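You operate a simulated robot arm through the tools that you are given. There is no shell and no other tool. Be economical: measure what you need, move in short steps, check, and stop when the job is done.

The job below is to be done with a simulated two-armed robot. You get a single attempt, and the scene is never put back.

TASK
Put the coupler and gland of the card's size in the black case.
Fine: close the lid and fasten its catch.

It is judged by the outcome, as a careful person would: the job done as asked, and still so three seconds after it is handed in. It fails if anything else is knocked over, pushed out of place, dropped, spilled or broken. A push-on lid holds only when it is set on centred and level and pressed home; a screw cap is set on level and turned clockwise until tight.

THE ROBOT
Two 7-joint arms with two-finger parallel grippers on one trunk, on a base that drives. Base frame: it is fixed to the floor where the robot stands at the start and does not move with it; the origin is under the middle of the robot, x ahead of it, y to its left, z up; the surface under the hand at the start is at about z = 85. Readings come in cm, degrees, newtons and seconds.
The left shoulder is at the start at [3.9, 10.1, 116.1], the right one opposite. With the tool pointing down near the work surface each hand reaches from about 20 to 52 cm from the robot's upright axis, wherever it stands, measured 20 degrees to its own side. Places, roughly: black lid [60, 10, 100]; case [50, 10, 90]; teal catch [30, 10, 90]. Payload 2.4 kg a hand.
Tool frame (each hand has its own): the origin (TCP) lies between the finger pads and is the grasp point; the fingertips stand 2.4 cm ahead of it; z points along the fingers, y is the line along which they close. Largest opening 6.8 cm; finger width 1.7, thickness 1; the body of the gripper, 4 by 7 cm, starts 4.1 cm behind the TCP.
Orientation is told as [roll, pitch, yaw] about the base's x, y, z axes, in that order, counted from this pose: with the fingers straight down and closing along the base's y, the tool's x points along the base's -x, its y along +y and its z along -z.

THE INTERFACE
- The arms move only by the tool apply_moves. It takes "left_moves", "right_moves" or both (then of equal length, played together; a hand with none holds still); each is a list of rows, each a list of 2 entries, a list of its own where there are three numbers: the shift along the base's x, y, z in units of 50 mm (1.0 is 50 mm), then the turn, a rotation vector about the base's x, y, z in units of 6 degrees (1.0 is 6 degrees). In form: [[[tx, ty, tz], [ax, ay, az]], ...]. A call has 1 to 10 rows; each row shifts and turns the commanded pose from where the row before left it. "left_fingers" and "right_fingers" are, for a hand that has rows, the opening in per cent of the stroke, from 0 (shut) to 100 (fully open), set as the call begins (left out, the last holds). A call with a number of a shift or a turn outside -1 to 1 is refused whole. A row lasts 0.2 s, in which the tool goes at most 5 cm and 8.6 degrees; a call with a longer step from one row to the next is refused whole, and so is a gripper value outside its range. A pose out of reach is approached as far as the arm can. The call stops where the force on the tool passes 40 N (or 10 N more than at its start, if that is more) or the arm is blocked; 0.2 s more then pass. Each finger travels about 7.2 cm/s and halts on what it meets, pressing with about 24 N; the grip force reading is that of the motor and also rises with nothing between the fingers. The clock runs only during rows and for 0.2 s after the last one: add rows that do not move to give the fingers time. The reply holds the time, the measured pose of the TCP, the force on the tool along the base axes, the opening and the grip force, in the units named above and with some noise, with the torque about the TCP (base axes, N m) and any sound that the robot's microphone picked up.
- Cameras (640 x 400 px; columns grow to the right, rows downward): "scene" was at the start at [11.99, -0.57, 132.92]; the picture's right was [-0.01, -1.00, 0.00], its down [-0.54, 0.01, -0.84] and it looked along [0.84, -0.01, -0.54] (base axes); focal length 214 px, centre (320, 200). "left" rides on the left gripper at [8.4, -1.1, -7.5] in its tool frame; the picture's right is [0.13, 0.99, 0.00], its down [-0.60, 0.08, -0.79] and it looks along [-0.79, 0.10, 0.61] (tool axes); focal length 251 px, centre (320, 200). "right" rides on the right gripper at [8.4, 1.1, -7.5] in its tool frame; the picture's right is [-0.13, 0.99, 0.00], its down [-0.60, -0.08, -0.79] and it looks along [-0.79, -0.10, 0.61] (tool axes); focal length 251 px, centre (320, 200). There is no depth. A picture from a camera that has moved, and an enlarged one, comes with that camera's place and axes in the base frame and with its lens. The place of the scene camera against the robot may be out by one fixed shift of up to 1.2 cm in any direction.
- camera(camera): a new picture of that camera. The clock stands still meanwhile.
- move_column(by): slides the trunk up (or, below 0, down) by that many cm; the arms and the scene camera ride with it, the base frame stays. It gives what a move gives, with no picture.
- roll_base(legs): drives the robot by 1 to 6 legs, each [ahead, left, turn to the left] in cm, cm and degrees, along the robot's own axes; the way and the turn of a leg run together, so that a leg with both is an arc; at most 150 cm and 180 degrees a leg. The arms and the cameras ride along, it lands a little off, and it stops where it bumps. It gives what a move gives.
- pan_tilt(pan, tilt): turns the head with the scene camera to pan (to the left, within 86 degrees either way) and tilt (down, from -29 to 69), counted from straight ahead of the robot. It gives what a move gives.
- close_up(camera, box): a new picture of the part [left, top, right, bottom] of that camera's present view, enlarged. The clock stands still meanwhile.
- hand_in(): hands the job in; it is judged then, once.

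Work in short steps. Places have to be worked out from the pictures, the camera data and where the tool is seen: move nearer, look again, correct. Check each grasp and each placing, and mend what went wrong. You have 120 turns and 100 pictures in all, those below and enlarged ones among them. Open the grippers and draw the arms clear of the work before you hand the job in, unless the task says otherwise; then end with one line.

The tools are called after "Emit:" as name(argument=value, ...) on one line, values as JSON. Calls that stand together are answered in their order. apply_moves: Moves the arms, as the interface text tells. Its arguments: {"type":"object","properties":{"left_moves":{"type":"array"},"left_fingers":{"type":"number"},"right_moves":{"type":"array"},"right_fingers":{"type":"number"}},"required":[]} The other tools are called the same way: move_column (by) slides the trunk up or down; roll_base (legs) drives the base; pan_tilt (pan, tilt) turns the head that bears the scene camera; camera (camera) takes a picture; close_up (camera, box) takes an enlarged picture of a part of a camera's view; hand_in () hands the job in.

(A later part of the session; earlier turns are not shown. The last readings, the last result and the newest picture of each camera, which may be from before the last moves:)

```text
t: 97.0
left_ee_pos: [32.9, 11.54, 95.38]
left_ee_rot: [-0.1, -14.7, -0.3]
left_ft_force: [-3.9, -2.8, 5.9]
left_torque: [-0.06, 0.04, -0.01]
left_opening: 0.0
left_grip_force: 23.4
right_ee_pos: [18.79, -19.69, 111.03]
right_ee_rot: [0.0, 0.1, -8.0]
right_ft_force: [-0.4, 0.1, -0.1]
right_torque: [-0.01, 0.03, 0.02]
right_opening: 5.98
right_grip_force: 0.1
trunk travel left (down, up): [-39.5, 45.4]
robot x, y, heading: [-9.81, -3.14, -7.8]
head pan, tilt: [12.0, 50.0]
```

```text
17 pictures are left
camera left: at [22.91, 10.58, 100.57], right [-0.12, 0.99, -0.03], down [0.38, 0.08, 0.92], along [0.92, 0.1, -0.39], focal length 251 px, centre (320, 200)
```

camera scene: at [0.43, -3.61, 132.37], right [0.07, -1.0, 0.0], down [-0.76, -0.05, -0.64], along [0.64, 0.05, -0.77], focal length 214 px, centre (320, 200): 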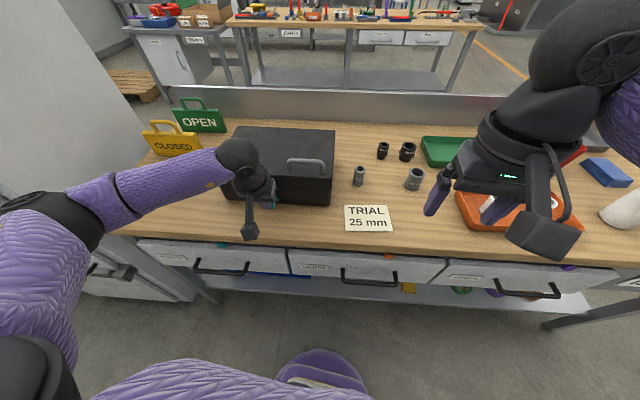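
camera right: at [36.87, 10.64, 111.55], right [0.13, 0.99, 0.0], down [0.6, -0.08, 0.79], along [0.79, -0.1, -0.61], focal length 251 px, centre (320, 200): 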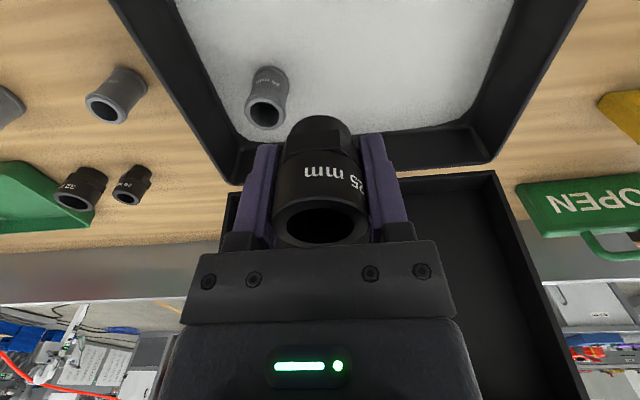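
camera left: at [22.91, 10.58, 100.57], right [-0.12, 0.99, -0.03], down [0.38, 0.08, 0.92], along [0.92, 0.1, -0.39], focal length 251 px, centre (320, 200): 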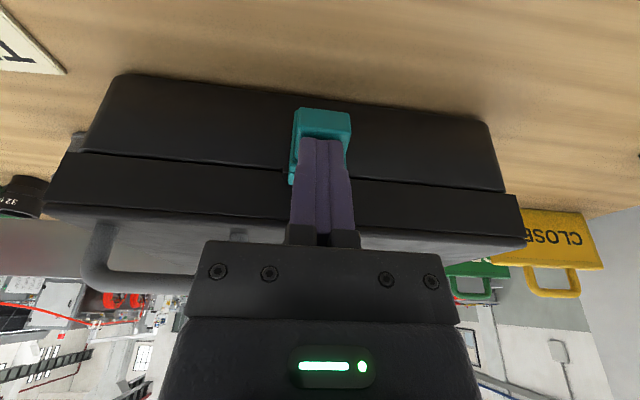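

The fingertip sits above the pull-tab against the plate's end – a good place to push. I push forward with a little rise.

Emit:
apply_moves(left_moves=[[[0.05, 0, 0.03], [0, 0, 0]], [[0.05, 0, 0.02], [0, 0, 0]], [[0.05, 0, 0.02], [0, 0, 0]], [[0, 0, 0], [0, 0, 0]]])

Emit:
apply_moves(left_moves=[[[0.05, 0, 0.02], [0, 0, 0]], [[0.05, 0, 0.01], [0, 0, 0]], [[0, 0, 0], [0, 0, 0]]])

Emit:
camera(camera="left")

```text
t: 98.0
left_ee_pos: [33.6, 11.66, 95.72]
left_ee_rot: [-0.1, -14.8, -0.1]
left_ft_force: [-4.0, 2.3, 7.1]
left_torque: [0.02, 0.12, -0.03]
left_opening: 0.0
left_grip_force: 23.5
right_ee_pos: [18.58, -19.7, 111.01]
right_ee_rot: [0.0, 0.0, -7.9]
right_ft_force: [-0.5, -0.2, -0.6]
right_torque: [-0.02, 0.01, -0.02]
right_opening: 5.97
right_grip_force: 0.1
trunk travel left (down, up): [-39.5, 45.4]
robot x, y, heading: [-9.85, -2.71, -8.0]
head pan, tilt: [12.0, 50.0]
```

```text
t: 98.8
left_ee_pos: [34.03, 11.6, 96.04]
left_ee_rot: [-0.1, -14.9, -0.2]
left_ft_force: [-5.4, 1.7, 13.9]
left_torque: [0.05, 0.07, -0.01]
left_opening: 0.01
left_grip_force: 23.8
right_ee_pos: [18.53, -19.77, 111.16]
right_ee_rot: [0.0, -0.1, -7.9]
right_ft_force: [-0.1, -0.3, 1.3]
right_torque: [0.03, 0.03, 0.02]
right_opening: 5.97
right_grip_force: 0.1
trunk travel left (down, up): [-39.5, 45.4]
robot x, y, heading: [-9.81, -3.1, -7.6]
head pan, tilt: [12.0, 50.0]
```

```text
16 pictures are left
camera left: at [24.07, 10.66, 101.23], right [-0.12, 0.99, -0.04], down [0.38, 0.08, 0.92], along [0.92, 0.1, -0.39], focal length 251 px, centre (320, 200)
```

left: 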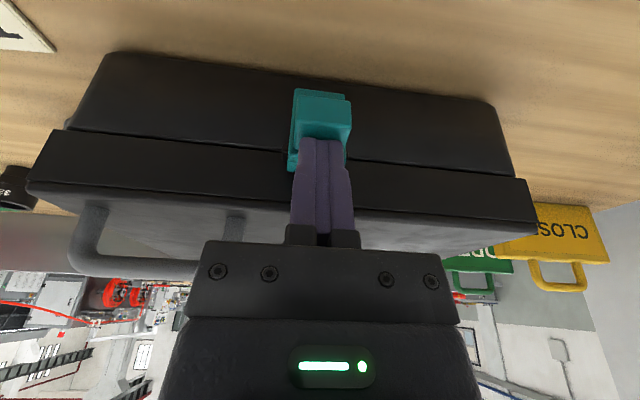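

The catch is nearly upright now. I keep pushing forward, listening for the click.

Emit:
apply_moves(left_moves=[[[0.03, 0, 0.04], [0, 0, 0]], [[0.06, 0, 0.01], [0, 0, 0]], [[0.06, 0, 0.01], [0, 0, 0]], [[0, 0, 0], [0, 0, 0]]])

Emit:
apply_moves(left_moves=[[[0.06, 0, 0.01], [0, 0, 0]], [[0.06, 0, 0], [0, 0, 0]], [[0, 0, 0], [0, 0, 0]]])

Emit:
camera(camera="left")

Emit:
close_up(camera="scene", box=[190, 100, 410, 260])

```text
t: 99.8
left_ee_pos: [34.92, 11.65, 96.29]
left_ee_rot: [0.0, -14.8, -0.1]
left_ft_force: [-3.8, 0.4, 4.7]
left_torque: [0.0, 0.04, -0.03]
left_opening: 0.0
left_grip_force: 23.8
right_ee_pos: [18.68, -19.73, 110.99]
right_ee_rot: [0.0, 0.0, -7.9]
right_ft_force: [-0.2, 0.2, -0.2]
right_torque: [-0.01, -0.01, 0.0]
right_opening: 5.97
right_grip_force: 0.1
trunk travel left (down, up): [-39.5, 45.4]
robot x, y, heading: [-9.67, -3.11, -8.1]
head pan, tilt: [12.0, 50.0]
```

```text
t: 100.6
left_ee_pos: [35.49, 11.73, 96.41]
left_ee_rot: [-0.1, -14.8, -0.2]
left_ft_force: [-7.2, 1.3, 9.5]
left_torque: [0.02, 0.13, 0.03]
left_opening: 0.0
left_grip_force: 23.4
right_ee_pos: [18.61, -19.81, 111.12]
right_ee_rot: [-0.1, 0.0, -7.9]
right_ft_force: [-0.5, -0.9, 0.0]
right_torque: [0.06, 0.01, -0.02]
right_opening: 5.99
right_grip_force: 0.1
trunk travel left (down, up): [-39.5, 45.4]
robot x, y, heading: [-10.09, -3.2, -7.8]
head pan, tilt: [12.0, 50.0]
```

```text
15 pictures are left
camera left: at [25.45, 10.65, 101.58], right [-0.12, 0.99, -0.04], down [0.38, 0.08, 0.92], along [0.92, 0.1, -0.39], focal length 251 px, centre (320, 200)
```

left: 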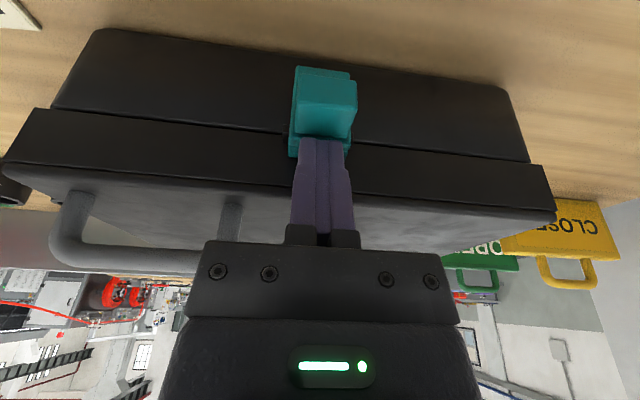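

```text
2.50 times, centred on (300, 180) of scene
camera zoom: at [0.39, -3.59, 132.38], right [0.07, -1.0, 0.0], down [-0.76, -0.05, -0.64], along [0.64, 0.05, -0.77], focal length 536 px, centre (370, 250)
```

zoom: 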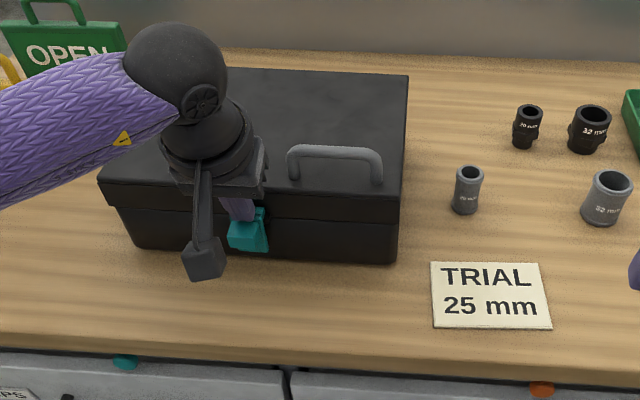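

The catch is nearly closed; to finish I'd rather press on the tab's front face (x ≈ 33.5, z ≈ 91.8–93.6) so the tip can't slip over the top. I lift off, move back and down.

Emit:
apply_moves(left_moves=[[[-0.05, 0, 0.25], [0, 0, 0]], [[-0.6, 0, 0], [0, 0, 0]], [[-0.7, 0, 0], [0, 0, 0]], [[0, 0, -0.35], [0, 0, 0]], [[0, 0, -0.3], [0, 0, 0]], [[0, 0, 0], [0, 0, 0]]])

Emit:
camera(camera="left")

```text
t: 102.0
left_ee_pos: [28.81, 11.78, 94.33]
left_ee_rot: [-0.2, -14.7, -0.1]
left_ft_force: [-0.2, -0.9, 0.0]
left_torque: [-0.04, 0.0, 0.0]
left_opening: 0.0
left_grip_force: 23.6
right_ee_pos: [18.75, -19.76, 111.12]
right_ee_rot: [0.0, 0.0, -7.9]
right_ft_force: [-0.6, 0.5, 0.3]
right_torque: [0.05, -0.04, 0.01]
right_opening: 5.99
right_grip_force: 0.0
trunk travel left (down, up): [-39.5, 45.4]
robot x, y, heading: [-10.02, -3.2, -7.8]
head pan, tilt: [12.0, 50.0]
```

```text
13 pictures are left
camera left: at [18.78, 10.69, 99.45], right [-0.12, 0.99, -0.04], down [0.38, 0.08, 0.92], along [0.92, 0.1, -0.39], focal length 251 px, centre (320, 200)
```

left: 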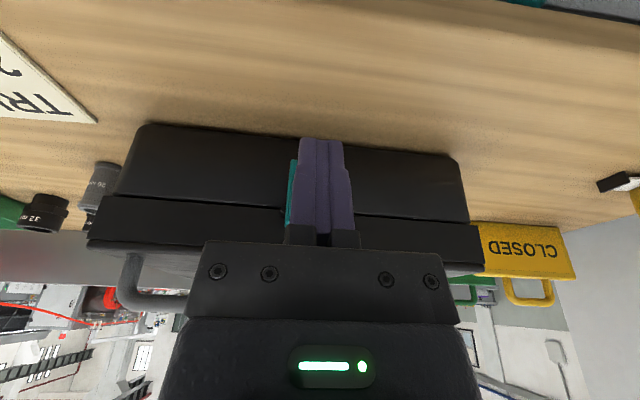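

The catch holds its position. I push forward onto the tab's face in small steps.

Emit:
apply_moves(left_moves=[[[0.3, 0, 0], [0, 0, 0]], [[0.2, 0, 0], [0, 0, 0]], [[0.1, 0, 0], [0, 0, 0]], [[0.08, 0, 0], [0, 0, 0]], [[0, 0, 0], [0, 0, 0]]])

Emit:
apply_moves(left_moves=[[[0.06, 0, 0], [0, 0, 0]], [[0.06, 0, 0], [0, 0, 0]], [[0.06, 0, 0], [0, 0, 0]], [[0, 0, 0], [0, 0, 0]]])

Emit:
close_up(camera="scene", box=[190, 100, 410, 260])

```text
t: 103.2
left_ee_pos: [32.07, 11.5, 94.21]
left_ee_rot: [-0.1, -14.7, -0.1]
left_ft_force: [-3.7, 0.0, -0.2]
left_torque: [0.02, 0.09, -0.02]
left_opening: 0.0
left_grip_force: 24.4
right_ee_pos: [18.72, -19.7, 110.96]
right_ee_rot: [0.1, -0.1, -7.9]
right_ft_force: [-0.6, 0.3, -0.3]
right_torque: [0.03, 0.0, -0.01]
right_opening: 5.98
right_grip_force: 0.0
trunk travel left (down, up): [-39.5, 45.4]
robot x, y, heading: [-9.96, -3.3, -7.7]
head pan, tilt: [12.0, 50.0]
```

```text
t: 104.2
left_ee_pos: [33.12, 11.57, 94.32]
left_ee_rot: [-0.1, -14.8, -0.2]
left_ft_force: [-5.3, 0.4, 0.3]
left_torque: [0.03, 0.08, -0.02]
left_opening: 0.01
left_grip_force: 23.6
right_ee_pos: [18.61, -19.76, 111.04]
right_ee_rot: [0.1, 0.0, -7.8]
right_ft_force: [0.1, -0.5, 0.6]
right_torque: [0.01, 0.02, 0.0]
right_opening: 5.99
right_grip_force: 0.1
trunk travel left (down, up): [-39.5, 45.4]
robot x, y, heading: [-10.03, -3.56, -7.7]
head pan, tilt: [12.0, 50.0]
```

```text
2.50 times, centred on (300, 180) of scene
camera zoom: at [0.5, -3.58, 132.36], right [0.07, -1.0, 0.0], down [-0.76, -0.05, -0.64], along [0.64, 0.05, -0.77], focal length 536 px, centre (370, 250)
```

zoom: 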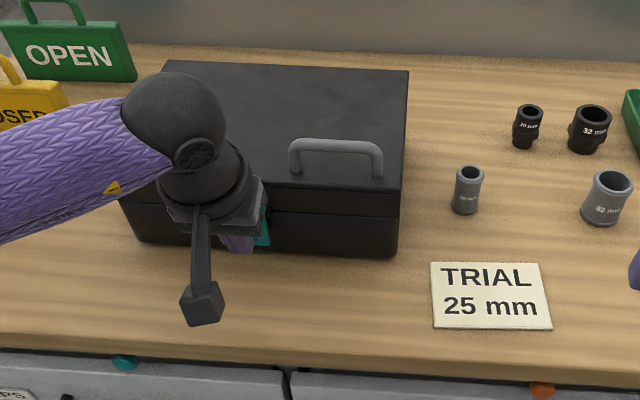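

The light case slid back ~0.8 cm under 5 N, so it must be braced. I'll hold its lid handle (≈ [41, 2.7]) with the right hand. First I withdraw the left hand and drive the base forward 11 cm for reach.

Emit:
apply_moves(left_moves=[[[-0.7, 0, 0], [0, 0, 0]], [[-0.8, 0, 0.3], [0, 0, 0]], [[0, 0, 0.8], [0, 0, 0]], [[0, 0, 0.8], [0, 0, 0]], [[0, 0, 0.4], [0, 0, 0]], [[0, 0, 0], [0, 0, 0]]])

Emit:
roll_base(legs=[[11, 1, 0]])

Emit:
apply_moves(right_moves=[[[0.3, 0.3, 0], [0, 0, 1.4]], [[0.3, 0.3, 0], [0, 0, 1.4]], [[0.3, 0.3, 0], [0, 0, 1.4]], [[0.3, 0.3, 0], [0, 0, 1.4]], [[0.3, 0.3, 0], [0, 0, 1.4]], [[0.2, 0.4, 0], [0, 0, 1.4]], [[0, 0.5, 0], [0, 0, 1.4]], [[0, 0.5, 0], [0, 0, 1.4]], [[0, 0.5, 0], [0, 0, 1.4]], [[0, 0.5, 0], [0, 0, 1.4]]], right_fingers=100)

```text
t: 105.6
left_ee_pos: [25.65, 11.6, 105.79]
left_ee_rot: [-0.1, -14.7, -0.1]
left_ft_force: [-0.1, -0.1, -0.4]
left_torque: [0.0, -0.01, 0.04]
left_opening: 0.0
left_grip_force: 23.7
right_ee_pos: [18.7, -19.63, 110.96]
right_ee_rot: [0.0, 0.0, -8.0]
right_ft_force: [-0.4, -0.3, -1.2]
right_torque: [-0.02, 0.02, -0.01]
right_opening: 5.96
right_grip_force: 0.0
trunk travel left (down, up): [-39.5, 45.4]
robot x, y, heading: [-9.78, -3.18, -7.9]
head pan, tilt: [12.0, 50.0]
```

```text
t: 106.8
left_ee_pos: [36.67, 11.19, 105.83]
left_ee_rot: [-0.1, -14.7, -0.1]
left_ft_force: [0.8, 0.2, 0.0]
left_torque: [-0.01, 0.02, 0.01]
left_opening: 0.01
left_grip_force: 24.3
right_ee_pos: [29.67, -20.26, 110.98]
right_ee_rot: [0.0, 0.2, -7.9]
right_ft_force: [-0.2, -0.4, 0.7]
right_torque: [0.0, 0.03, -0.02]
right_opening: 5.98
right_grip_force: 0.1
trunk travel left (down, up): [-39.5, 45.4]
robot x, y, heading: [0.86, -3.95, -7.6]
head pan, tilt: [12.0, 50.0]
```

```text
refused: 1.4 is not a number from -1 to 1
```

Turns are limited to 6° a row, so I do it in two calls, staying at z = 111 while moving towards the handle.

Emit:
apply_moves(right_moves=[[[0.2, 0.3, 0], [0, 0, 1]], [[0.2, 0.3, 0], [0, 0, 1]], [[0.2, 0.3, 0], [0, 0, 1]], [[0.2, 0.3, 0], [0, 0, 1]], [[0.2, 0.3, 0], [0, 0, 1]], [[0.2, 0.3, 0], [0, 0, 1]], [[0.2, 0.3, 0], [0, 0, 1]], [[0.2, 0.3, 0], [0, 0, 1]], [[0.2, 0.3, 0], [0, 0, 1]], [[0.2, 0.3, 0], [0, 0, 1]]], right_fingers=100)

Emit:
apply_moves(right_moves=[[[0.1, 0.25, 0], [0, 0, 1]], [[0.1, 0.25, 0], [0, 0, 1]], [[0, 0.25, 0], [0, 0, 1]], [[0, 0.25, 0], [0, 0, 1]], [[0, 0.25, 0], [0, 0, 1]], [[0, 0.2, 0], [0, 0, 1]], [[0, 0, 0], [0, 0, 0.3]], [[0, 0, 0], [0, 0, 0]]])

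Emit:
camera(camera="right")

```text
t: 109.0
left_ee_pos: [36.62, 11.1, 105.93]
left_ee_rot: [-0.1, -14.7, -0.1]
left_ft_force: [-0.1, -0.4, -0.3]
left_torque: [0.02, -0.06, -0.05]
left_opening: 0.0
left_grip_force: 23.6
right_ee_pos: [38.93, -5.94, 111.07]
right_ee_rot: [0.0, 0.0, 49.3]
right_ft_force: [0.4, -0.7, -0.5]
right_torque: [-0.01, 0.0, -0.01]
right_opening: 6.79
right_grip_force: 0.0
right hand out of reach, approached as far as the arm can: row 10
trunk travel left (down, up): [-39.5, 45.4]
robot x, y, heading: [0.77, -4.02, -7.9]
head pan, tilt: [12.0, 50.0]
```

```text
t: 110.8
left_ee_pos: [36.66, 11.12, 105.93]
left_ee_rot: [-0.1, -14.8, -0.1]
left_ft_force: [-0.6, -0.5, -0.5]
left_torque: [-0.02, -0.01, 0.01]
left_opening: 0.0
left_grip_force: 23.3
right_ee_pos: [38.26, -5.63, 110.8]
right_ee_rot: [0.1, 0.0, 54.5]
right_ft_force: [0.4, -0.4, -0.1]
right_torque: [-0.02, -0.01, -0.04]
right_opening: 6.79
right_grip_force: 0.0
right hand out of reach, approached as far as the arm can: row 1, 2, 3, 4, 5, 6
trunk travel left (down, up): [-39.5, 45.4]
robot x, y, heading: [1.15, -3.71, -8.1]
head pan, tilt: [12.0, 50.0]
```

```text
11 pictures are left
camera right: at [32.47, -11.85, 118.37], right [-0.73, 0.68, 0.0], down [0.42, 0.44, 0.79], along [0.54, 0.58, -0.61], focal length 251 px, centre (320, 200)
```

right: 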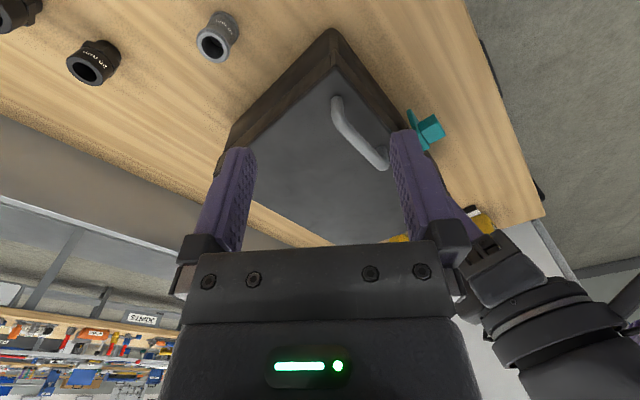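

The wrist can't yaw that far. Simpler: with closed fingers and no yaw, I set the right fingers just behind the handle's bar (bar at x ≈ 40) so the case cannot slide away. I turn back first.

Emit:
apply_moves(right_moves=[[[0, 0, 0], [0, 0, -1]], [[0.1, 0, 0], [0, 0, -1]], [[0.1, 0, 0], [0, 0, -1]], [[0.1, 0, 0], [0, 0, -1]], [[0.1, 0, 0], [0, 0, -1]], [[0.1, 0, 0], [0, 0, -1]], [[0.1, 0, 0], [0, 0, -1]], [[0.1, 0, 0], [0, 0, -1]], [[0.15, 0, 0], [0, 0, -1]], [[0, 0, 0], [0, 0, 0]]], right_fingers=0)

Emit:
apply_moves(right_moves=[[[0, 0.5, 0], [0, 0, 0]], [[0, 0.5, 0], [0, 0, 0]], [[0, 0.5, 0], [0, 0, 0]], [[0, 0, -0.3], [0, 0, 0]], [[0, 0, -0.6], [0, 0, 0]], [[0, 0, 0], [0, 0, 0]]])

Emit:
camera(camera="right")

```text
t: 113.0
left_ee_pos: [36.67, 11.13, 105.9]
left_ee_rot: [-0.2, -14.7, -0.2]
left_ft_force: [0.9, -0.6, -0.1]
left_torque: [0.01, 0.0, 0.01]
left_opening: 0.02
left_grip_force: 23.6
right_ee_pos: [42.61, -5.58, 110.95]
right_ee_rot: [0.2, 0.1, 2.2]
right_ft_force: [0.1, 0.4, -0.7]
right_torque: [0.02, -0.02, -0.01]
right_opening: 0.0
right_grip_force: 23.9
trunk travel left (down, up): [-39.5, 45.4]
robot x, y, heading: [0.97, -3.6, -8.0]
head pan, tilt: [12.0, 50.0]
```

```text
t: 114.4
left_ee_pos: [36.59, 11.09, 105.82]
left_ee_rot: [-0.1, -14.7, -0.2]
left_ft_force: [-0.7, -0.3, 0.8]
left_torque: [0.03, 0.01, -0.01]
left_opening: 0.01
left_grip_force: 23.6
right_ee_pos: [41.87, 1.56, 106.17]
right_ee_rot: [0.1, 0.0, 2.3]
right_ft_force: [-0.4, 0.3, 0.8]
right_torque: [0.0, -0.05, -0.02]
right_opening: 0.0
right_grip_force: 23.9
right hand out of reach, approached as far as the arm can: row 3
trunk travel left (down, up): [-39.5, 45.4]
robot x, y, heading: [0.87, -3.75, -7.8]
head pan, tilt: [12.0, 50.0]
```

```text
10 pictures are left
camera right: at [33.21, 2.34, 113.51], right [0.09, 1.0, 0.0], down [0.61, -0.06, 0.79], along [0.79, -0.07, -0.61], focal length 251 px, centre (320, 200)
```

right: 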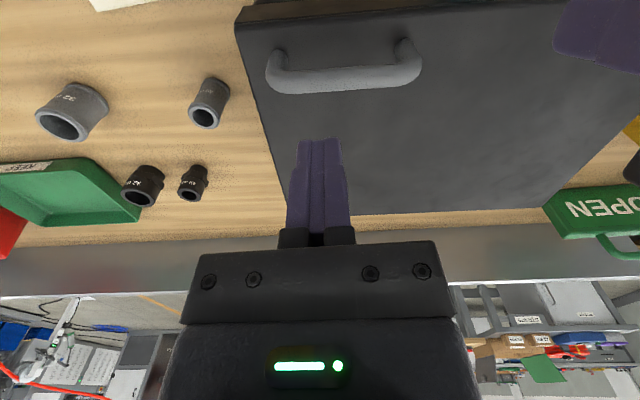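

The handle's bar is at x ≈ 41.2 (back edge ≈ 42), spanning y ≈ -1 to 7. I move the right fingers to x ≈ 43.6 and lower to z ≈ 99.5.

Emit:
apply_moves(right_moves=[[[0.18, 0, -0.1], [0, 0, 0]], [[0.18, 0, -0.1], [0, 0, 0]], [[0, 0, 0], [0, 0, 0]]])

```text
t: 115.2
left_ee_pos: [36.54, 11.03, 105.9]
left_ee_rot: [-0.2, -14.8, -0.1]
left_ft_force: [0.5, -0.1, -0.2]
left_torque: [0.02, 0.0, -0.02]
left_opening: 0.0
left_grip_force: 23.5
right_ee_pos: [43.25, 0.81, 105.07]
right_ee_rot: [0.2, 0.0, 2.3]
right_ft_force: [-0.8, -0.3, -0.3]
right_torque: [0.01, -0.02, -0.01]
right_opening: 0.0
right_grip_force: 23.6
right hand out of reach, approached as far as the arm can: row 2
trunk travel left (down, up): [-39.5, 45.4]
robot x, y, heading: [0.95, -3.6, -7.8]
head pan, tilt: [12.0, 50.0]
```

At x = 43.25, y = 0.8 – behind the bar and within its span. Now lower to z ≈ 99.2 and look.

Emit:
apply_moves(right_moves=[[[0, 0, -0.4], [0, 0, 0]], [[0.06, 0, -0.4], [0, 0, 0]], [[0.06, 0.06, -0.36], [0, 0, 0]], [[0, 0, 0], [0, 0, 0]]])

Emit:
camera(camera="right")

```text
t: 116.2
left_ee_pos: [36.67, 11.1, 105.78]
left_ee_rot: [-0.2, -14.7, -0.1]
left_ft_force: [0.3, -0.7, 0.5]
left_torque: [0.0, -0.01, -0.01]
left_opening: 0.0
left_grip_force: 23.1
right_ee_pos: [43.29, 0.84, 99.39]
right_ee_rot: [0.2, -0.1, 2.3]
right_ft_force: [0.1, -0.1, 1.2]
right_torque: [-0.03, -0.01, 0.03]
right_opening: 0.0
right_grip_force: 23.9
right hand out of reach, approached as far as the arm can: row 3
trunk travel left (down, up): [-39.5, 45.4]
robot x, y, heading: [1.28, -3.79, -8.0]
head pan, tilt: [12.0, 50.0]
```

```text
9 pictures are left
camera right: at [34.84, 1.55, 106.68], right [0.09, 1.0, 0.0], down [0.6, -0.06, 0.79], along [0.79, -0.07, -0.61], focal length 251 px, centre (320, 200)
```

right: 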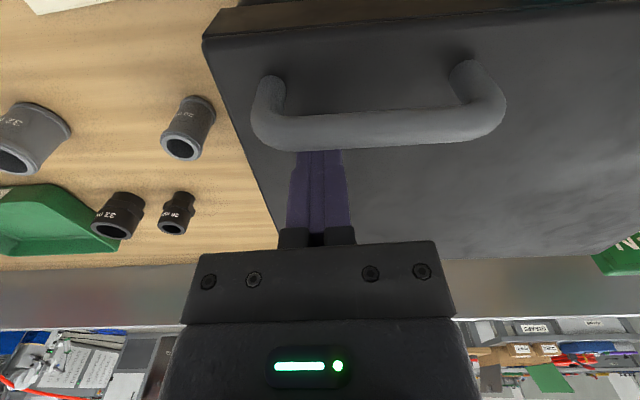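

The right fingers sit behind the bar, tips below it. I snug them: down 5 mm, back a few mm to light contact, and meanwhile bring the left hand back in front of the tab.

Emit:
apply_moves(right_moves=[[[0, 0, -0.1], [0, 0, 0]], [[-0.06, 0, 0], [0, 0, 0]], [[-0.04, 0, 0], [0, 0, 0]], [[0, 0, 0], [0, 0, 0]], [[0, 0, 0], [0, 0, 0]], [[0, 0, 0], [0, 0, 0]]], left_moves=[[[-0.8, 0.06, 0], [0, 0, 0]], [[-0.9, 0.06, 0], [0, 0, 0]], [[0, 0, -0.8], [0, 0, 0]], [[0, 0, -0.8], [0, 0, 0]], [[0, 0, -0.66], [0, 0, 0]], [[0, 0, 0], [0, 0, 0]]])

Emit:
camera(camera="left")

```text
t: 117.6
left_ee_pos: [30.25, 11.7, 95.03]
left_ee_rot: [-0.2, -14.8, -0.1]
left_ft_force: [0.6, -0.9, 0.6]
left_torque: [-0.01, 0.01, 0.01]
left_opening: 0.0
left_grip_force: 24.0
left hand out of reach, approached as far as the arm can: row 2, 3
right_ee_pos: [42.96, 0.88, 98.95]
right_ee_rot: [0.1, 0.0, 2.3]
right_ft_force: [-0.4, 1.0, -0.4]
right_torque: [0.03, -0.02, 0.0]
right_opening: 0.0
right_grip_force: 23.8
trunk travel left (down, up): [-39.5, 45.4]
robot x, y, heading: [1.32, -3.41, -7.9]
head pan, tilt: [12.0, 50.0]
```

```text
8 pictures are left
camera left: at [20.4, 10.7, 100.15], right [-0.12, 0.99, -0.04], down [0.38, 0.08, 0.92], along [0.92, 0.1, -0.39], focal length 251 px, centre (320, 200)
```

left: 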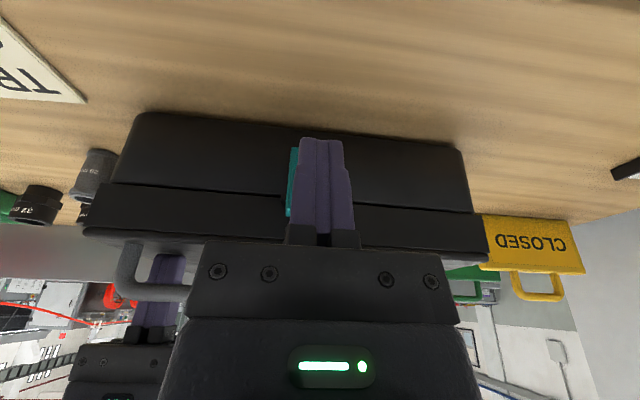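

Left fingertip is before the tab, right hand braces behind the bar. I push forward in small steps.

Emit:
apply_moves(left_moves=[[[0.2, 0, -0.08], [0, 0, 0]], [[0.2, 0, -0.04], [0, 0, 0]], [[0.1, 0, 0], [0, 0, 0]], [[0.08, 0, 0], [0, 0, 0]], [[0, 0, 0], [0, 0, 0]]])

Emit:
apply_moves(left_moves=[[[0.06, 0, 0], [0, 0, 0]], [[0.06, 0, 0], [0, 0, 0]], [[0.06, 0, 0], [0, 0, 0]], [[0, 0, 0], [0, 0, 0]]])

```text
t: 118.8
left_ee_pos: [33.25, 11.72, 94.47]
left_ee_rot: [-0.2, -14.7, -0.1]
left_ft_force: [-4.9, -0.1, 0.6]
left_torque: [-0.05, 0.11, -0.01]
left_opening: 0.02
left_grip_force: 23.5
right_ee_pos: [42.94, 0.8, 98.92]
right_ee_rot: [0.2, -0.1, 2.3]
right_ft_force: [-0.6, 0.0, -0.1]
right_torque: [-0.01, 0.02, -0.02]
right_opening: 0.02
right_grip_force: 23.5
trunk travel left (down, up): [-39.5, 45.4]
robot x, y, heading: [0.85, -3.64, -7.9]
head pan, tilt: [12.0, 50.0]
```

```text
t: 119.8
left_ee_pos: [33.97, 11.64, 94.44]
left_ee_rot: [-0.1, -14.7, -0.1]
left_ft_force: [-9.0, 2.0, 1.9]
left_torque: [0.1, 0.14, -0.02]
left_opening: 0.0
left_grip_force: 23.7
right_ee_pos: [42.84, 0.78, 98.85]
right_ee_rot: [0.0, -0.1, 2.2]
right_ft_force: [4.5, -2.0, 1.2]
right_torque: [0.01, 0.06, -0.06]
right_opening: 0.02
right_grip_force: 24.2
trunk travel left (down, up): [-39.5, 45.4]
robot x, y, heading: [0.98, -3.56, -8.1]
head pan, tilt: [12.0, 50.0]
```

The right hand now takes the load (4.5 N), so the case is braced. I press on.

Emit:
apply_moves(left_moves=[[[0.06, 0, 0], [0, 0, 0]], [[0.06, 0, 0], [0, 0, 0]], [[0.06, 0, 0], [0, 0, 0]], [[0, 0, 0], [0, 0, 0]]])

Emit:
apply_moves(left_moves=[[[0.05, 0, 0], [0, 0, 0]], [[0.05, 0, 0], [0, 0, 0]], [[0, 0, 0], [0, 0, 0]]])

Emit:
camera(camera="left")

```text
t: 120.8
left_ee_pos: [35.05, 11.67, 94.32]
left_ee_rot: [-0.1, -14.7, -0.1]
left_ft_force: [-9.3, 4.1, 1.7]
left_torque: [0.16, 0.18, 0.02]
left_opening: 0.0
left_grip_force: 23.6
right_ee_pos: [43.03, 0.79, 98.83]
right_ee_rot: [0.1, -0.1, 2.3]
right_ft_force: [8.8, -5.7, 0.2]
right_torque: [0.07, 0.05, -0.05]
right_opening: 0.0
right_grip_force: 23.4
trunk travel left (down, up): [-39.5, 45.4]
robot x, y, heading: [0.76, -3.65, -8.1]
head pan, tilt: [12.0, 50.0]
```

```text
t: 121.6
left_ee_pos: [35.62, 11.86, 94.44]
left_ee_rot: [-0.2, -14.8, -0.1]
left_ft_force: [-9.1, 5.3, 1.2]
left_torque: [0.17, 0.15, 0.02]
left_opening: 0.0
left_grip_force: 23.8
right_ee_pos: [42.87, 0.75, 98.89]
right_ee_rot: [0.2, 0.1, 2.2]
right_ft_force: [8.7, -4.5, -1.0]
right_torque: [0.02, 0.04, -0.08]
right_opening: 0.0
right_grip_force: 23.5
trunk travel left (down, up): [-39.5, 45.4]
robot x, y, heading: [0.97, -3.9, -8.0]
head pan, tilt: [12.0, 50.0]
```

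```text
7 pictures are left
camera left: at [25.59, 10.74, 99.53], right [-0.12, 0.99, -0.04], down [0.38, 0.08, 0.92], along [0.92, 0.1, -0.39], focal length 251 px, centre (320, 200)
```

left: 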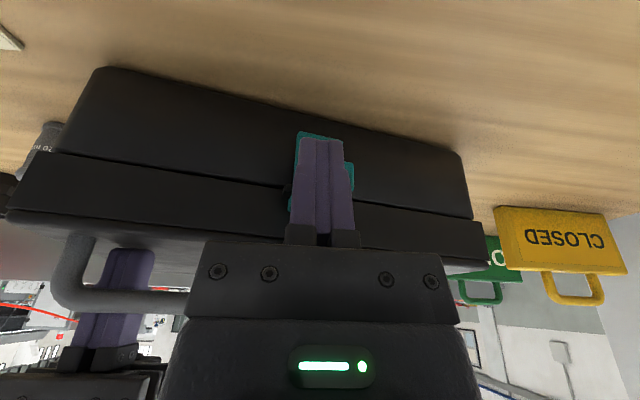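

The brace at y ≈ 1 makes the case yaw (its left side went back ~3 cm) – wrong way. I stop pushing. Better: pinch the tab again with the left hand, draw the case back straight, and finish by turning the hand (pure torque). First I back off, rise, open and come over the tab.

Emit:
apply_moves(left_moves=[[[-0.5, 0, 0], [0, 0, 0]], [[-0.1, 0, 0.5], [0, 0, -0.6]], [[0, 0, 0.5], [0, 0, -0.6]], [[0.4, 0, 0.1], [0, 0, 0]], [[0.5, 0, 0], [0, 0, 0]], [[0, 0, 0], [0, 0, 0]]], left_fingers=70)

Emit:
camera(camera="left")

```text
t: 123.0
left_ee_pos: [37.09, 11.68, 99.86]
left_ee_rot: [-0.1, -14.6, -7.3]
left_ft_force: [-0.1, -0.1, 0.3]
left_torque: [0.02, -0.02, -0.02]
left_opening: 4.79
left_grip_force: 0.1
right_ee_pos: [42.85, 0.68, 98.84]
right_ee_rot: [0.1, 0.1, 2.2]
right_ft_force: [-0.3, -0.3, 0.5]
right_torque: [0.01, 0.0, 0.01]
right_opening: 0.0
right_grip_force: 23.5
trunk travel left (down, up): [-39.5, 45.4]
robot x, y, heading: [1.19, -3.42, -8.0]
head pan, tilt: [12.0, 50.0]
```

```text
6 pictures are left
camera left: at [27.04, 12.09, 105.1], right [0.0, 1.0, -0.04], down [0.39, 0.03, 0.92], along [0.92, -0.02, -0.39], focal length 251 px, centre (320, 200)
```

left: 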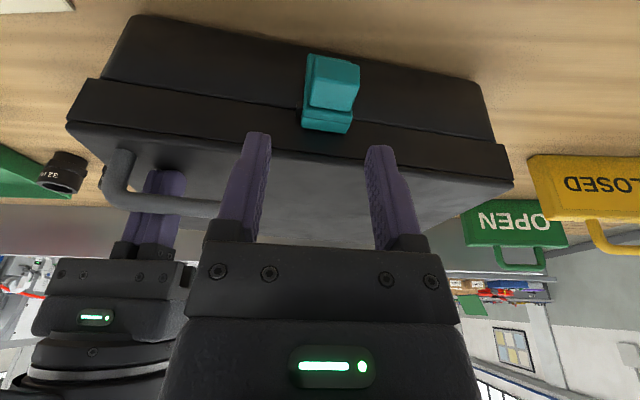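

The catch stands upright, tab at about [39.3, 12.4, 92.5], case yawed about -16°. I match the yaw, straddle the tab and pinch it.

Emit:
apply_moves(left_moves=[[[0.17, 0.07, 0], [0, 0, -0.7]], [[0.17, 0.07, -0.1], [0, 0, -0.7]], [[0, 0, -0.45], [0, 0, 0]], [[0, 0, -0.45], [0, 0, 0]], [[0, 0, 0], [0, 0, 0]]])

Emit:
apply_moves(left_moves=[[[0, 0, 0], [0, 0, 0]], [[0, 0, 0], [0, 0, 0]], [[0, 0, 0], [0, 0, 0]]], left_fingers=0)

Emit:
camera(camera="left")

```text
t: 124.2
left_ee_pos: [38.85, 12.36, 94.88]
left_ee_rot: [-0.1, -14.7, -15.7]
left_ft_force: [0.4, 0.0, 0.6]
left_torque: [0.0, 0.03, -0.02]
left_opening: 4.76
left_grip_force: 0.0
right_ee_pos: [43.02, 0.68, 98.93]
right_ee_rot: [0.1, 0.0, 2.3]
right_ft_force: [0.1, 0.1, -0.1]
right_torque: [0.0, 0.03, 0.03]
right_opening: 0.0
right_grip_force: 23.9
trunk travel left (down, up): [-39.5, 45.4]
robot x, y, heading: [1.02, -3.68, -8.1]
head pan, tilt: [12.0, 50.0]
```

```text
t: 125.0
left_ee_pos: [38.91, 12.42, 94.92]
left_ee_rot: [-0.2, -14.7, -15.6]
left_ft_force: [1.5, 3.7, -0.4]
left_torque: [0.21, -0.12, 0.3]
left_opening: 3.63
left_grip_force: 24.0
right_ee_pos: [42.96, 0.77, 98.79]
right_ee_rot: [0.0, -0.1, 2.3]
right_ft_force: [-0.6, 0.5, 0.4]
right_torque: [0.0, 0.03, -0.01]
right_opening: 0.0
right_grip_force: 23.9
trunk travel left (down, up): [-39.5, 45.4]
robot x, y, heading: [1.28, -3.93, -8.0]
head pan, tilt: [12.0, 50.0]
```

```text
5 pictures are left
camera left: at [28.96, 14.21, 100.07], right [0.15, 0.99, -0.04], down [0.39, -0.03, 0.92], along [0.91, -0.15, -0.39], focal length 251 px, centre (320, 200)
```

left: 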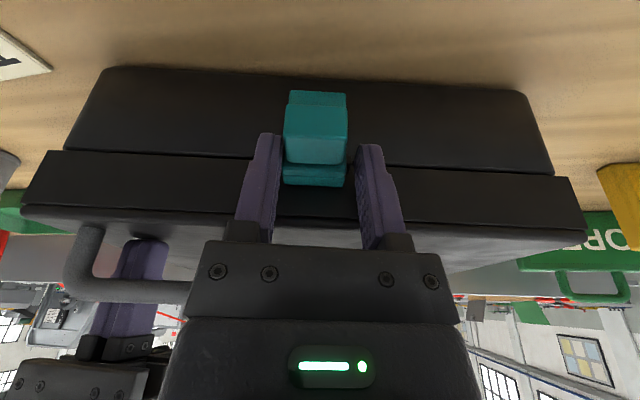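

The pinch holds the case by its catch/keeper. I draw it back gently ~4.2 cm while turning yaw back to zero, to restore the case's place.

Emit:
apply_moves(left_moves=[[[-0.12, -0.02, 0], [0, 0, 0.37]], [[-0.12, -0.02, 0], [0, 0, 0.37]], [[-0.12, -0.02, 0], [0, 0, 0.37]], [[-0.12, -0.02, 0], [0, 0, 0.37]], [[-0.12, -0.02, 0], [0, 0, 0.37]], [[-0.12, -0.02, 0], [0, 0, 0.37]], [[-0.12, 0, 0], [0, 0, 0.37]], [[0, 0, 0], [0, 0, 0]]])

Emit:
camera(camera="scene")

```text
t: 126.8
left_ee_pos: [34.53, 11.78, 94.82]
left_ee_rot: [-0.1, -14.9, -0.1]
left_ft_force: [4.7, -3.3, 4.4]
left_torque: [-0.01, -0.39, -0.11]
left_opening: 3.16
left_grip_force: 24.1
right_ee_pos: [42.93, 0.66, 98.9]
right_ee_rot: [0.1, 0.1, 2.2]
right_ft_force: [0.2, -0.6, 0.3]
right_torque: [0.03, 0.04, 0.04]
right_opening: 0.0
right_grip_force: 24.1
trunk travel left (down, up): [-39.5, 45.4]
robot x, y, heading: [0.86, -3.44, -7.9]
head pan, tilt: [12.0, 50.0]
```

```text
4 pictures are left
camera scene: at [11.47, -4.12, 132.36], right [0.07, -1.0, 0.0], down [-0.76, -0.05, -0.64], along [0.64, 0.05, -0.77], focal length 214 px, centre (320, 200)
```

scene: 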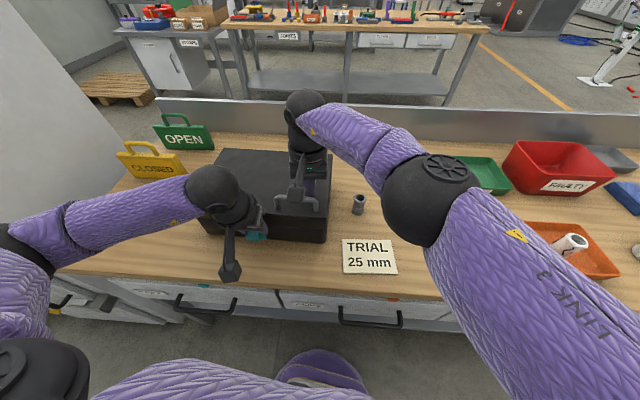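

The case is straight and back near its place; the pinch is on the catch's lip (3.16 cm). Now I turn hand and catch about the hinge towards the lid, 12° first.

Emit:
apply_moves(left_moves=[[[0.06, 0, 0.02], [0, 0.5, 0]], [[0.06, 0, 0.015], [0, 0.5, 0]], [[0.06, 0, 0.01], [0, 0.5, 0]], [[0.06, 0, 0.01], [0, 0.5, 0]], [[0, 0, 0], [0, 0, 0]]])

Emit:
apply_moves(left_moves=[[[0.05, 0, 0.005], [0, 0.5, 0]], [[0.05, 0, 0.005], [0, 0.5, 0]], [[0, 0, 0], [0, 0, 0]]])

```text
t: 128.0
left_ee_pos: [35.69, 11.88, 95.2]
left_ee_rot: [-0.2, -2.7, -0.2]
left_ft_force: [-5.2, 0.2, -1.1]
left_torque: [0.16, -0.53, -0.17]
left_opening: 3.14
left_grip_force: 23.7
right_ee_pos: [42.98, 0.94, 98.92]
right_ee_rot: [0.1, -0.1, 2.3]
right_ft_force: [1.8, 0.1, 2.8]
right_torque: [0.0, 0.02, -0.02]
right_opening: 0.01
right_grip_force: 23.6
trunk travel left (down, up): [-39.5, 45.4]
robot x, y, heading: [1.48, -3.63, -7.9]
head pan, tilt: [12.0, 50.0]
```

```text
t: 128.8
left_ee_pos: [36.16, 11.82, 95.33]
left_ee_rot: [-0.1, 3.3, -0.2]
left_ft_force: [-5.2, -2.3, 1.5]
left_torque: [0.07, -0.62, -0.23]
left_opening: 3.14
left_grip_force: 24.2
right_ee_pos: [42.89, 0.7, 98.95]
right_ee_rot: [0.1, -0.1, 2.3]
right_ft_force: [0.8, -0.4, 0.0]
right_torque: [-0.04, -0.03, 0.0]
right_opening: 0.0
right_grip_force: 23.5
trunk travel left (down, up): [-39.5, 45.4]
robot x, y, heading: [1.42, -3.83, -7.8]
head pan, tilt: [12.0, 50.0]
```

Torque is 0.6 N·m and forces are small. I check the catch closely before going on.

Emit:
close_up(camera="left", box=[160, 30, 480, 250])

```text
1.82 times, centred on (320, 140) of left
camera zoom: at [28.28, 10.87, 103.27], right [-0.13, 0.99, 0.0], down [0.65, 0.08, 0.76], along [0.75, 0.1, -0.65], focal length 457 px, centre (320, 309)
```

zoom: 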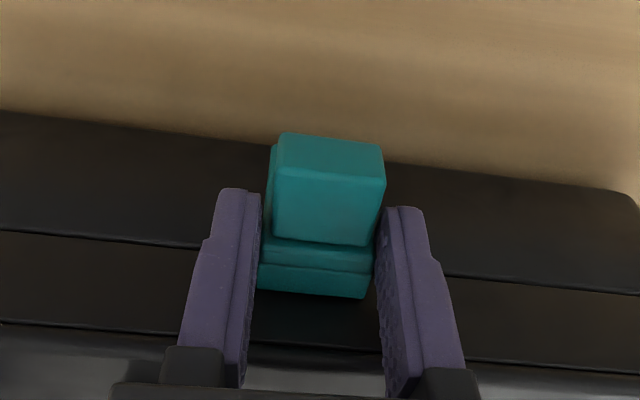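

The hook is already up against the lid's front (x ≈ 38.5); it only needs the final snap. With the pinch keeping the case from yawing and the right hand braced behind the bar, I push forward while continuing to turn slightly.

Emit:
apply_moves(left_moves=[[[0.06, 0, 0], [0, 0.4, 0]], [[0.06, 0, 0], [0, 0.4, 0]], [[0.06, 0, 0], [0, 0.4, 0]], [[0, 0, 0], [0, 0, 0]]])

Emit:
apply_moves(left_moves=[[[0.06, 0, 0], [0, 0.4, 0]], [[0.06, 0, 0], [0, 0.4, 0]], [[0, 0, 0], [0, 0, 0]]])

```text
t: 129.8
left_ee_pos: [37.15, 11.81, 95.22]
left_ee_rot: [-0.2, 10.5, -0.2]
left_ft_force: [-4.4, -1.3, 0.9]
left_torque: [0.13, -0.58, -0.15]
left_opening: 3.15
left_grip_force: 23.8
right_ee_pos: [42.91, 0.72, 98.91]
right_ee_rot: [0.1, -0.1, 2.2]
right_ft_force: [-0.6, 0.5, -1.0]
right_torque: [-0.01, 0.03, 0.0]
right_opening: 0.0
right_grip_force: 23.3
trunk travel left (down, up): [-39.5, 45.4]
robot x, y, heading: [0.92, -3.92, -7.7]
head pan, tilt: [12.0, 50.0]
```

```text
t: 130.6
left_ee_pos: [37.61, 11.79, 95.08]
left_ee_rot: [-0.2, 15.3, -0.3]
left_ft_force: [-7.9, 2.2, -1.4]
left_torque: [0.02, -0.49, -0.13]
left_opening: 3.16
left_grip_force: 23.8
right_ee_pos: [42.78, 0.79, 98.95]
right_ee_rot: [0.2, -0.2, 2.3]
right_ft_force: [5.6, -0.2, -1.2]
right_torque: [0.03, 0.04, -0.04]
right_opening: 0.0
right_grip_force: 23.5
trunk travel left (down, up): [-39.5, 45.4]
robot x, y, heading: [1.19, -3.72, -7.7]
head pan, tilt: [12.0, 50.0]
```

The brace is now loaded (5.6 N). I keep pushing straight forward.

Emit:
apply_moves(left_moves=[[[0.05, 0, 0], [0, 0.2, 0]], [[0.05, 0, 0], [0, 0.2, 0]], [[0.05, 0, 0], [0, 0.2, 0]], [[0, 0, 0], [0, 0, 0]]])

Emit:
apply_moves(left_moves=[[[0.05, 0, 0], [0, 0.2, 0]], [[0.05, 0, 0], [0, 0.2, 0]], [[0, 0, 0], [0, 0, 0]]])

```text
t: 131.6
left_ee_pos: [38.52, 11.68, 95.19]
left_ee_rot: [-0.2, 19.0, -0.2]
left_ft_force: [-19.3, 11.6, 1.0]
left_torque: [0.38, -0.34, -0.55]
left_opening: 3.15
left_grip_force: 24.3
right_ee_pos: [43.0, 0.62, 98.8]
right_ee_rot: [-0.1, -0.1, 2.2]
right_ft_force: [19.8, -8.4, 1.6]
right_torque: [0.06, 0.07, -0.09]
right_opening: 0.01
right_grip_force: 23.6
trunk travel left (down, up): [-39.5, 45.4]
robot x, y, heading: [1.4, -3.68, -7.9]
head pan, tilt: [12.0, 50.0]
```

```text
t: 132.2
left_ee_pos: [38.75, 11.82, 95.2]
left_ee_rot: [-0.1, 21.0, -0.3]
left_ft_force: [-9.6, 0.4, 5.3]
left_torque: [0.09, -0.83, -0.76]
left_opening: 3.2
left_grip_force: 24.0
right_ee_pos: [43.02, 0.64, 98.85]
right_ee_rot: [-0.1, -0.4, 2.1]
right_ft_force: [8.4, -0.1, -1.4]
right_torque: [-0.01, 0.04, -0.1]
right_opening: 0.0
right_grip_force: 23.3
trunk travel left (down, up): [-39.5, 45.4]
robot x, y, heading: [0.93, -3.87, -7.9]
head pan, tilt: [12.0, 50.0]
stopped in row 2 (left hand): the force on the tool passed its limit at 43 N (the readings are from after the stop); the commanded pose is now the measured one
```

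The push peaked at 43 N and then eased to 10 N. I release, withdraw upward/back and look at the catch.

Emit:
apply_moves(left_moves=[[[0, 0, 0], [0, 0, 0]], [[0, 0, 0], [0, 0, 0]], [[0, 0, 0.6], [0, -1, 0]], [[-0.3, 0, 0.6], [0, -1, 0]], [[-0.5, 0, 0.2], [0, -1, 0]], [[-0.5, 0, 0], [0, -1, 0]], [[0, 0, 0], [0, -1, 0]], [[0, 0, 0], [0, 0, 0]]], left_fingers=70)

Emit:
close_up(camera="left", box=[80, 0, 560, 300])

```text
t: 133.9
left_ee_pos: [32.25, 11.88, 102.13]
left_ee_rot: [0.0, -9.1, -0.2]
left_ft_force: [0.0, -0.7, -0.1]
left_torque: [0.01, 0.01, 0.02]
left_opening: 4.75
left_grip_force: 0.0
right_ee_pos: [43.13, 0.63, 98.9]
right_ee_rot: [0.0, -0.2, 2.1]
right_ft_force: [0.3, 0.8, 0.3]
right_torque: [0.0, 0.0, 0.0]
right_opening: 0.02
right_grip_force: 23.7
trunk travel left (down, up): [-39.5, 45.4]
robot x, y, heading: [0.85, -3.8, -8.0]
head pan, tilt: [12.0, 50.0]
```

```text
1.33 times, centred on (320, 150) of left
camera zoom: at [22.79, 10.88, 108.27], right [-0.12, 0.99, -0.02], down [0.47, 0.08, 0.88], along [0.87, 0.1, -0.48], focal length 335 px, centre (320, 267)
```

zoom: 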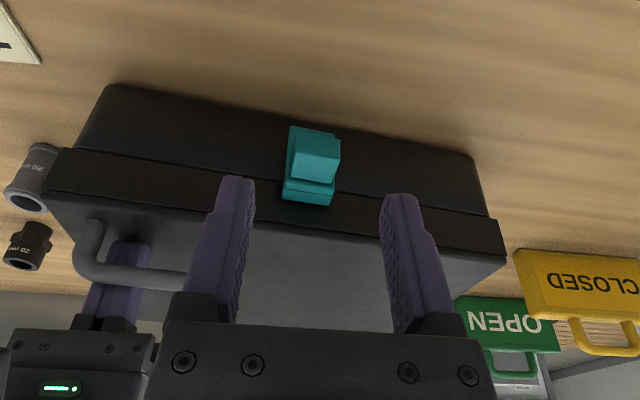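

Hard to tell whether it snapped in. I move the left hand aside and use a strong zoom of the scene camera on the catch.

Emit:
apply_moves(left_moves=[[[-0.4, 0.4, 0.3], [0, 0, 0]], [[-0.4, 0.5, 0.3], [0, 0, 0]], [[0, 0.5, 0.3], [0, 0, 0]], [[0, 0, 0], [0, 0, 0]]])

Emit:
close_up(camera="scene", box=[210, 180, 306, 240])

```text
t: 134.9
left_ee_pos: [28.4, 18.85, 106.54]
left_ee_rot: [0.0, -9.0, -0.3]
left_ft_force: [0.3, 1.1, 0.0]
left_torque: [0.01, 0.0, -0.02]
left_opening: 4.77
left_grip_force: 0.0
right_ee_pos: [43.03, 0.67, 98.74]
right_ee_rot: [0.0, -0.2, 2.2]
right_ft_force: [-0.2, -0.3, 0.5]
right_torque: [-0.02, 0.02, -0.02]
right_opening: 0.0
right_grip_force: 23.2
trunk travel left (down, up): [-39.5, 45.4]
robot x, y, heading: [1.09, -4.02, -7.8]
head pan, tilt: [12.0, 50.0]
```

```text
6.67 times, centred on (258, 210) of scene
camera zoom: at [11.43, -4.05, 132.35], right [0.07, -1.0, 0.0], down [-0.76, -0.05, -0.64], along [0.64, 0.05, -0.77], focal length 1430 px, centre (733, 133)
```

zoom: 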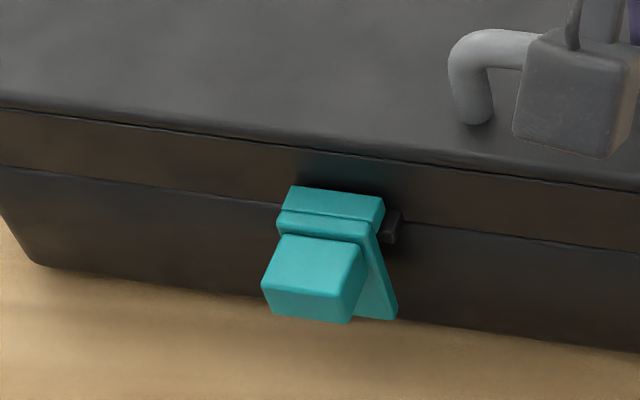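

The zoom shows the hook is over the keeper only partly — about 0.5 cm still to go; the pinching fingers themselves hit the keeper. I need a closed-finger push with a better brace, nearer the catch line. I tuck the left hand in, lift the right, and shift the base 5 cm left.

Emit:
apply_moves(left_moves=[[[0, -0.5, 0], [0, -0.9, 0]], [[0, -0.5, 0], [0, -0.9, 0]], [[-0.1, -0.3, 0], [0, -0.8, 0]], [[0, 0, 0], [0, 0, 0]]], right_moves=[[[0.06, 0, 0.3], [0, 0, 0]], [[0, 0, 0.6], [0, 0, 0]], [[0, 0, 0], [0, 0, 0]], [[0, 0, 0], [0, 0, 0]]], left_fingers=0)

Emit:
roll_base(legs=[[0, 5, 0]])

```text
t: 135.9
left_ee_pos: [32.42, 12.96, 108.06]
left_ee_rot: [0.1, -24.7, -0.2]
left_ft_force: [0.3, 0.0, -1.2]
left_torque: [0.0, -0.03, -0.01]
left_opening: 0.01
left_grip_force: 23.5
left hand out of reach, approached as far as the arm can: row 1, 2, 3
right_ee_pos: [43.33, 0.77, 103.44]
right_ee_rot: [0.0, -0.2, 2.1]
right_ft_force: [0.5, -0.4, 0.5]
right_torque: [0.0, 0.0, -0.02]
right_opening: 0.01
right_grip_force: 23.4
trunk travel left (down, up): [-39.5, 45.4]
robot x, y, heading: [0.95, -3.32, -8.1]
head pan, tilt: [12.0, 50.0]
```

```text
t: 136.9
left_ee_pos: [33.08, 17.85, 108.18]
left_ee_rot: [0.0, -24.6, -0.3]
left_ft_force: [0.4, 0.3, -0.3]
left_torque: [-0.01, -0.03, 0.04]
left_opening: 0.01
left_grip_force: 23.9
right_ee_pos: [43.99, 5.69, 103.31]
right_ee_rot: [-0.1, -0.2, 2.2]
right_ft_force: [-1.0, -0.1, 0.3]
right_torque: [-0.01, 0.04, 0.02]
right_opening: 0.02
right_grip_force: 23.5
trunk travel left (down, up): [-39.5, 45.4]
robot x, y, heading: [1.4, 1.25, -8.1]
head pan, tilt: [12.0, 50.0]
```

The base moved freely. I set the right fingers down behind the bar at y ≈ 5.7 and pull to light contact.

Emit:
apply_moves(right_moves=[[[0.16, 0, 0], [0, 0, 0]], [[0, 0, -0.4], [0, 0, 0]], [[0, 0, -0.4], [0, 0, 0]], [[0, 0, -0.1], [0, 0, 0]], [[0, 0, 0], [0, 0, 0]]])

Emit:
apply_moves(right_moves=[[[-0.06, 0, 0], [0, 0, 0]], [[-0.06, 0, 0], [0, 0, 0]], [[-0.06, 0, 0], [0, 0, 0]], [[-0.06, 0, 0], [0, 0, 0]], [[0, 0, 0], [0, 0, 0]]])

```text
t: 138.1
left_ee_pos: [33.19, 17.84, 108.07]
left_ee_rot: [0.0, -24.4, -0.3]
left_ft_force: [-0.5, 0.0, 0.2]
left_torque: [-0.05, 0.02, -0.01]
left_opening: 0.0
left_grip_force: 23.0
right_ee_pos: [44.17, 5.15, 99.03]
right_ee_rot: [0.0, -0.2, 2.1]
right_ft_force: [0.1, -1.6, -0.6]
right_torque: [-0.03, 0.02, -0.01]
right_opening: 0.04
right_grip_force: 24.3
right hand out of reach, approached as far as the arm can: row 1
trunk travel left (down, up): [-39.5, 45.4]
robot x, y, heading: [1.51, 1.11, -8.3]
head pan, tilt: [12.0, 50.0]
```

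```text
t: 139.3
left_ee_pos: [33.19, 17.84, 108.04]
left_ee_rot: [0.1, -24.5, -0.1]
left_ft_force: [0.2, 0.1, -1.2]
left_torque: [0.01, -0.04, 0.0]
left_opening: 0.01
left_grip_force: 23.4
right_ee_pos: [43.4, 5.38, 98.88]
right_ee_rot: [0.0, -0.1, 2.1]
right_ft_force: [4.0, -0.4, 1.3]
right_torque: [0.04, 0.05, -0.1]
right_opening: 0.02
right_grip_force: 23.5
trunk travel left (down, up): [-39.5, 45.4]
robot x, y, heading: [1.72, 1.08, -7.9]
head pan, tilt: [12.0, 50.0]
```

Braced with 4 N contact at x = 43.4. Now I lower the right tips to press lightly on the lid for extra hold.

Emit:
apply_moves(right_moves=[[[0, 0, -0.06], [0, 0, 0]], [[0, 0, -0.05], [0, 0, 0]], [[0, 0, -0.04], [0, 0, 0]], [[0, 0, 0], [0, 0, 0]]], left_moves=[[[0, -0.4, -0.2], [0, 0, 0]], [[0, -0.4, -0.6], [0, 0, 0]], [[0, -0.4, -0.6], [0, 0, 0]], [[0, 0, -0.6], [0, 0, 0]]])

```text
t: 139.9
left_ee_pos: [33.32, 14.29, 104.84]
left_ee_rot: [0.1, -24.5, -0.2]
left_ft_force: [-0.3, 0.2, 0.2]
left_torque: [0.01, -0.05, 0.0]
left_opening: 0.01
left_grip_force: 23.7
left hand out of reach, approached as far as the arm can: row 2
right_ee_pos: [43.2, 5.37, 98.78]
right_ee_rot: [0.0, -0.8, 1.9]
right_ft_force: [-1.8, -1.1, 20.2]
right_torque: [-0.07, 0.31, 0.08]
right_opening: 0.01
right_grip_force: 23.3
trunk travel left (down, up): [-39.5, 45.4]
robot x, y, heading: [1.99, 1.2, -7.9]
head pan, tilt: [12.0, 50.0]
stopped in row 2 (right hand): the force on the tool passed its limit at 45 N (the readings are from after the stop); the commanded pose is now the measured one
```

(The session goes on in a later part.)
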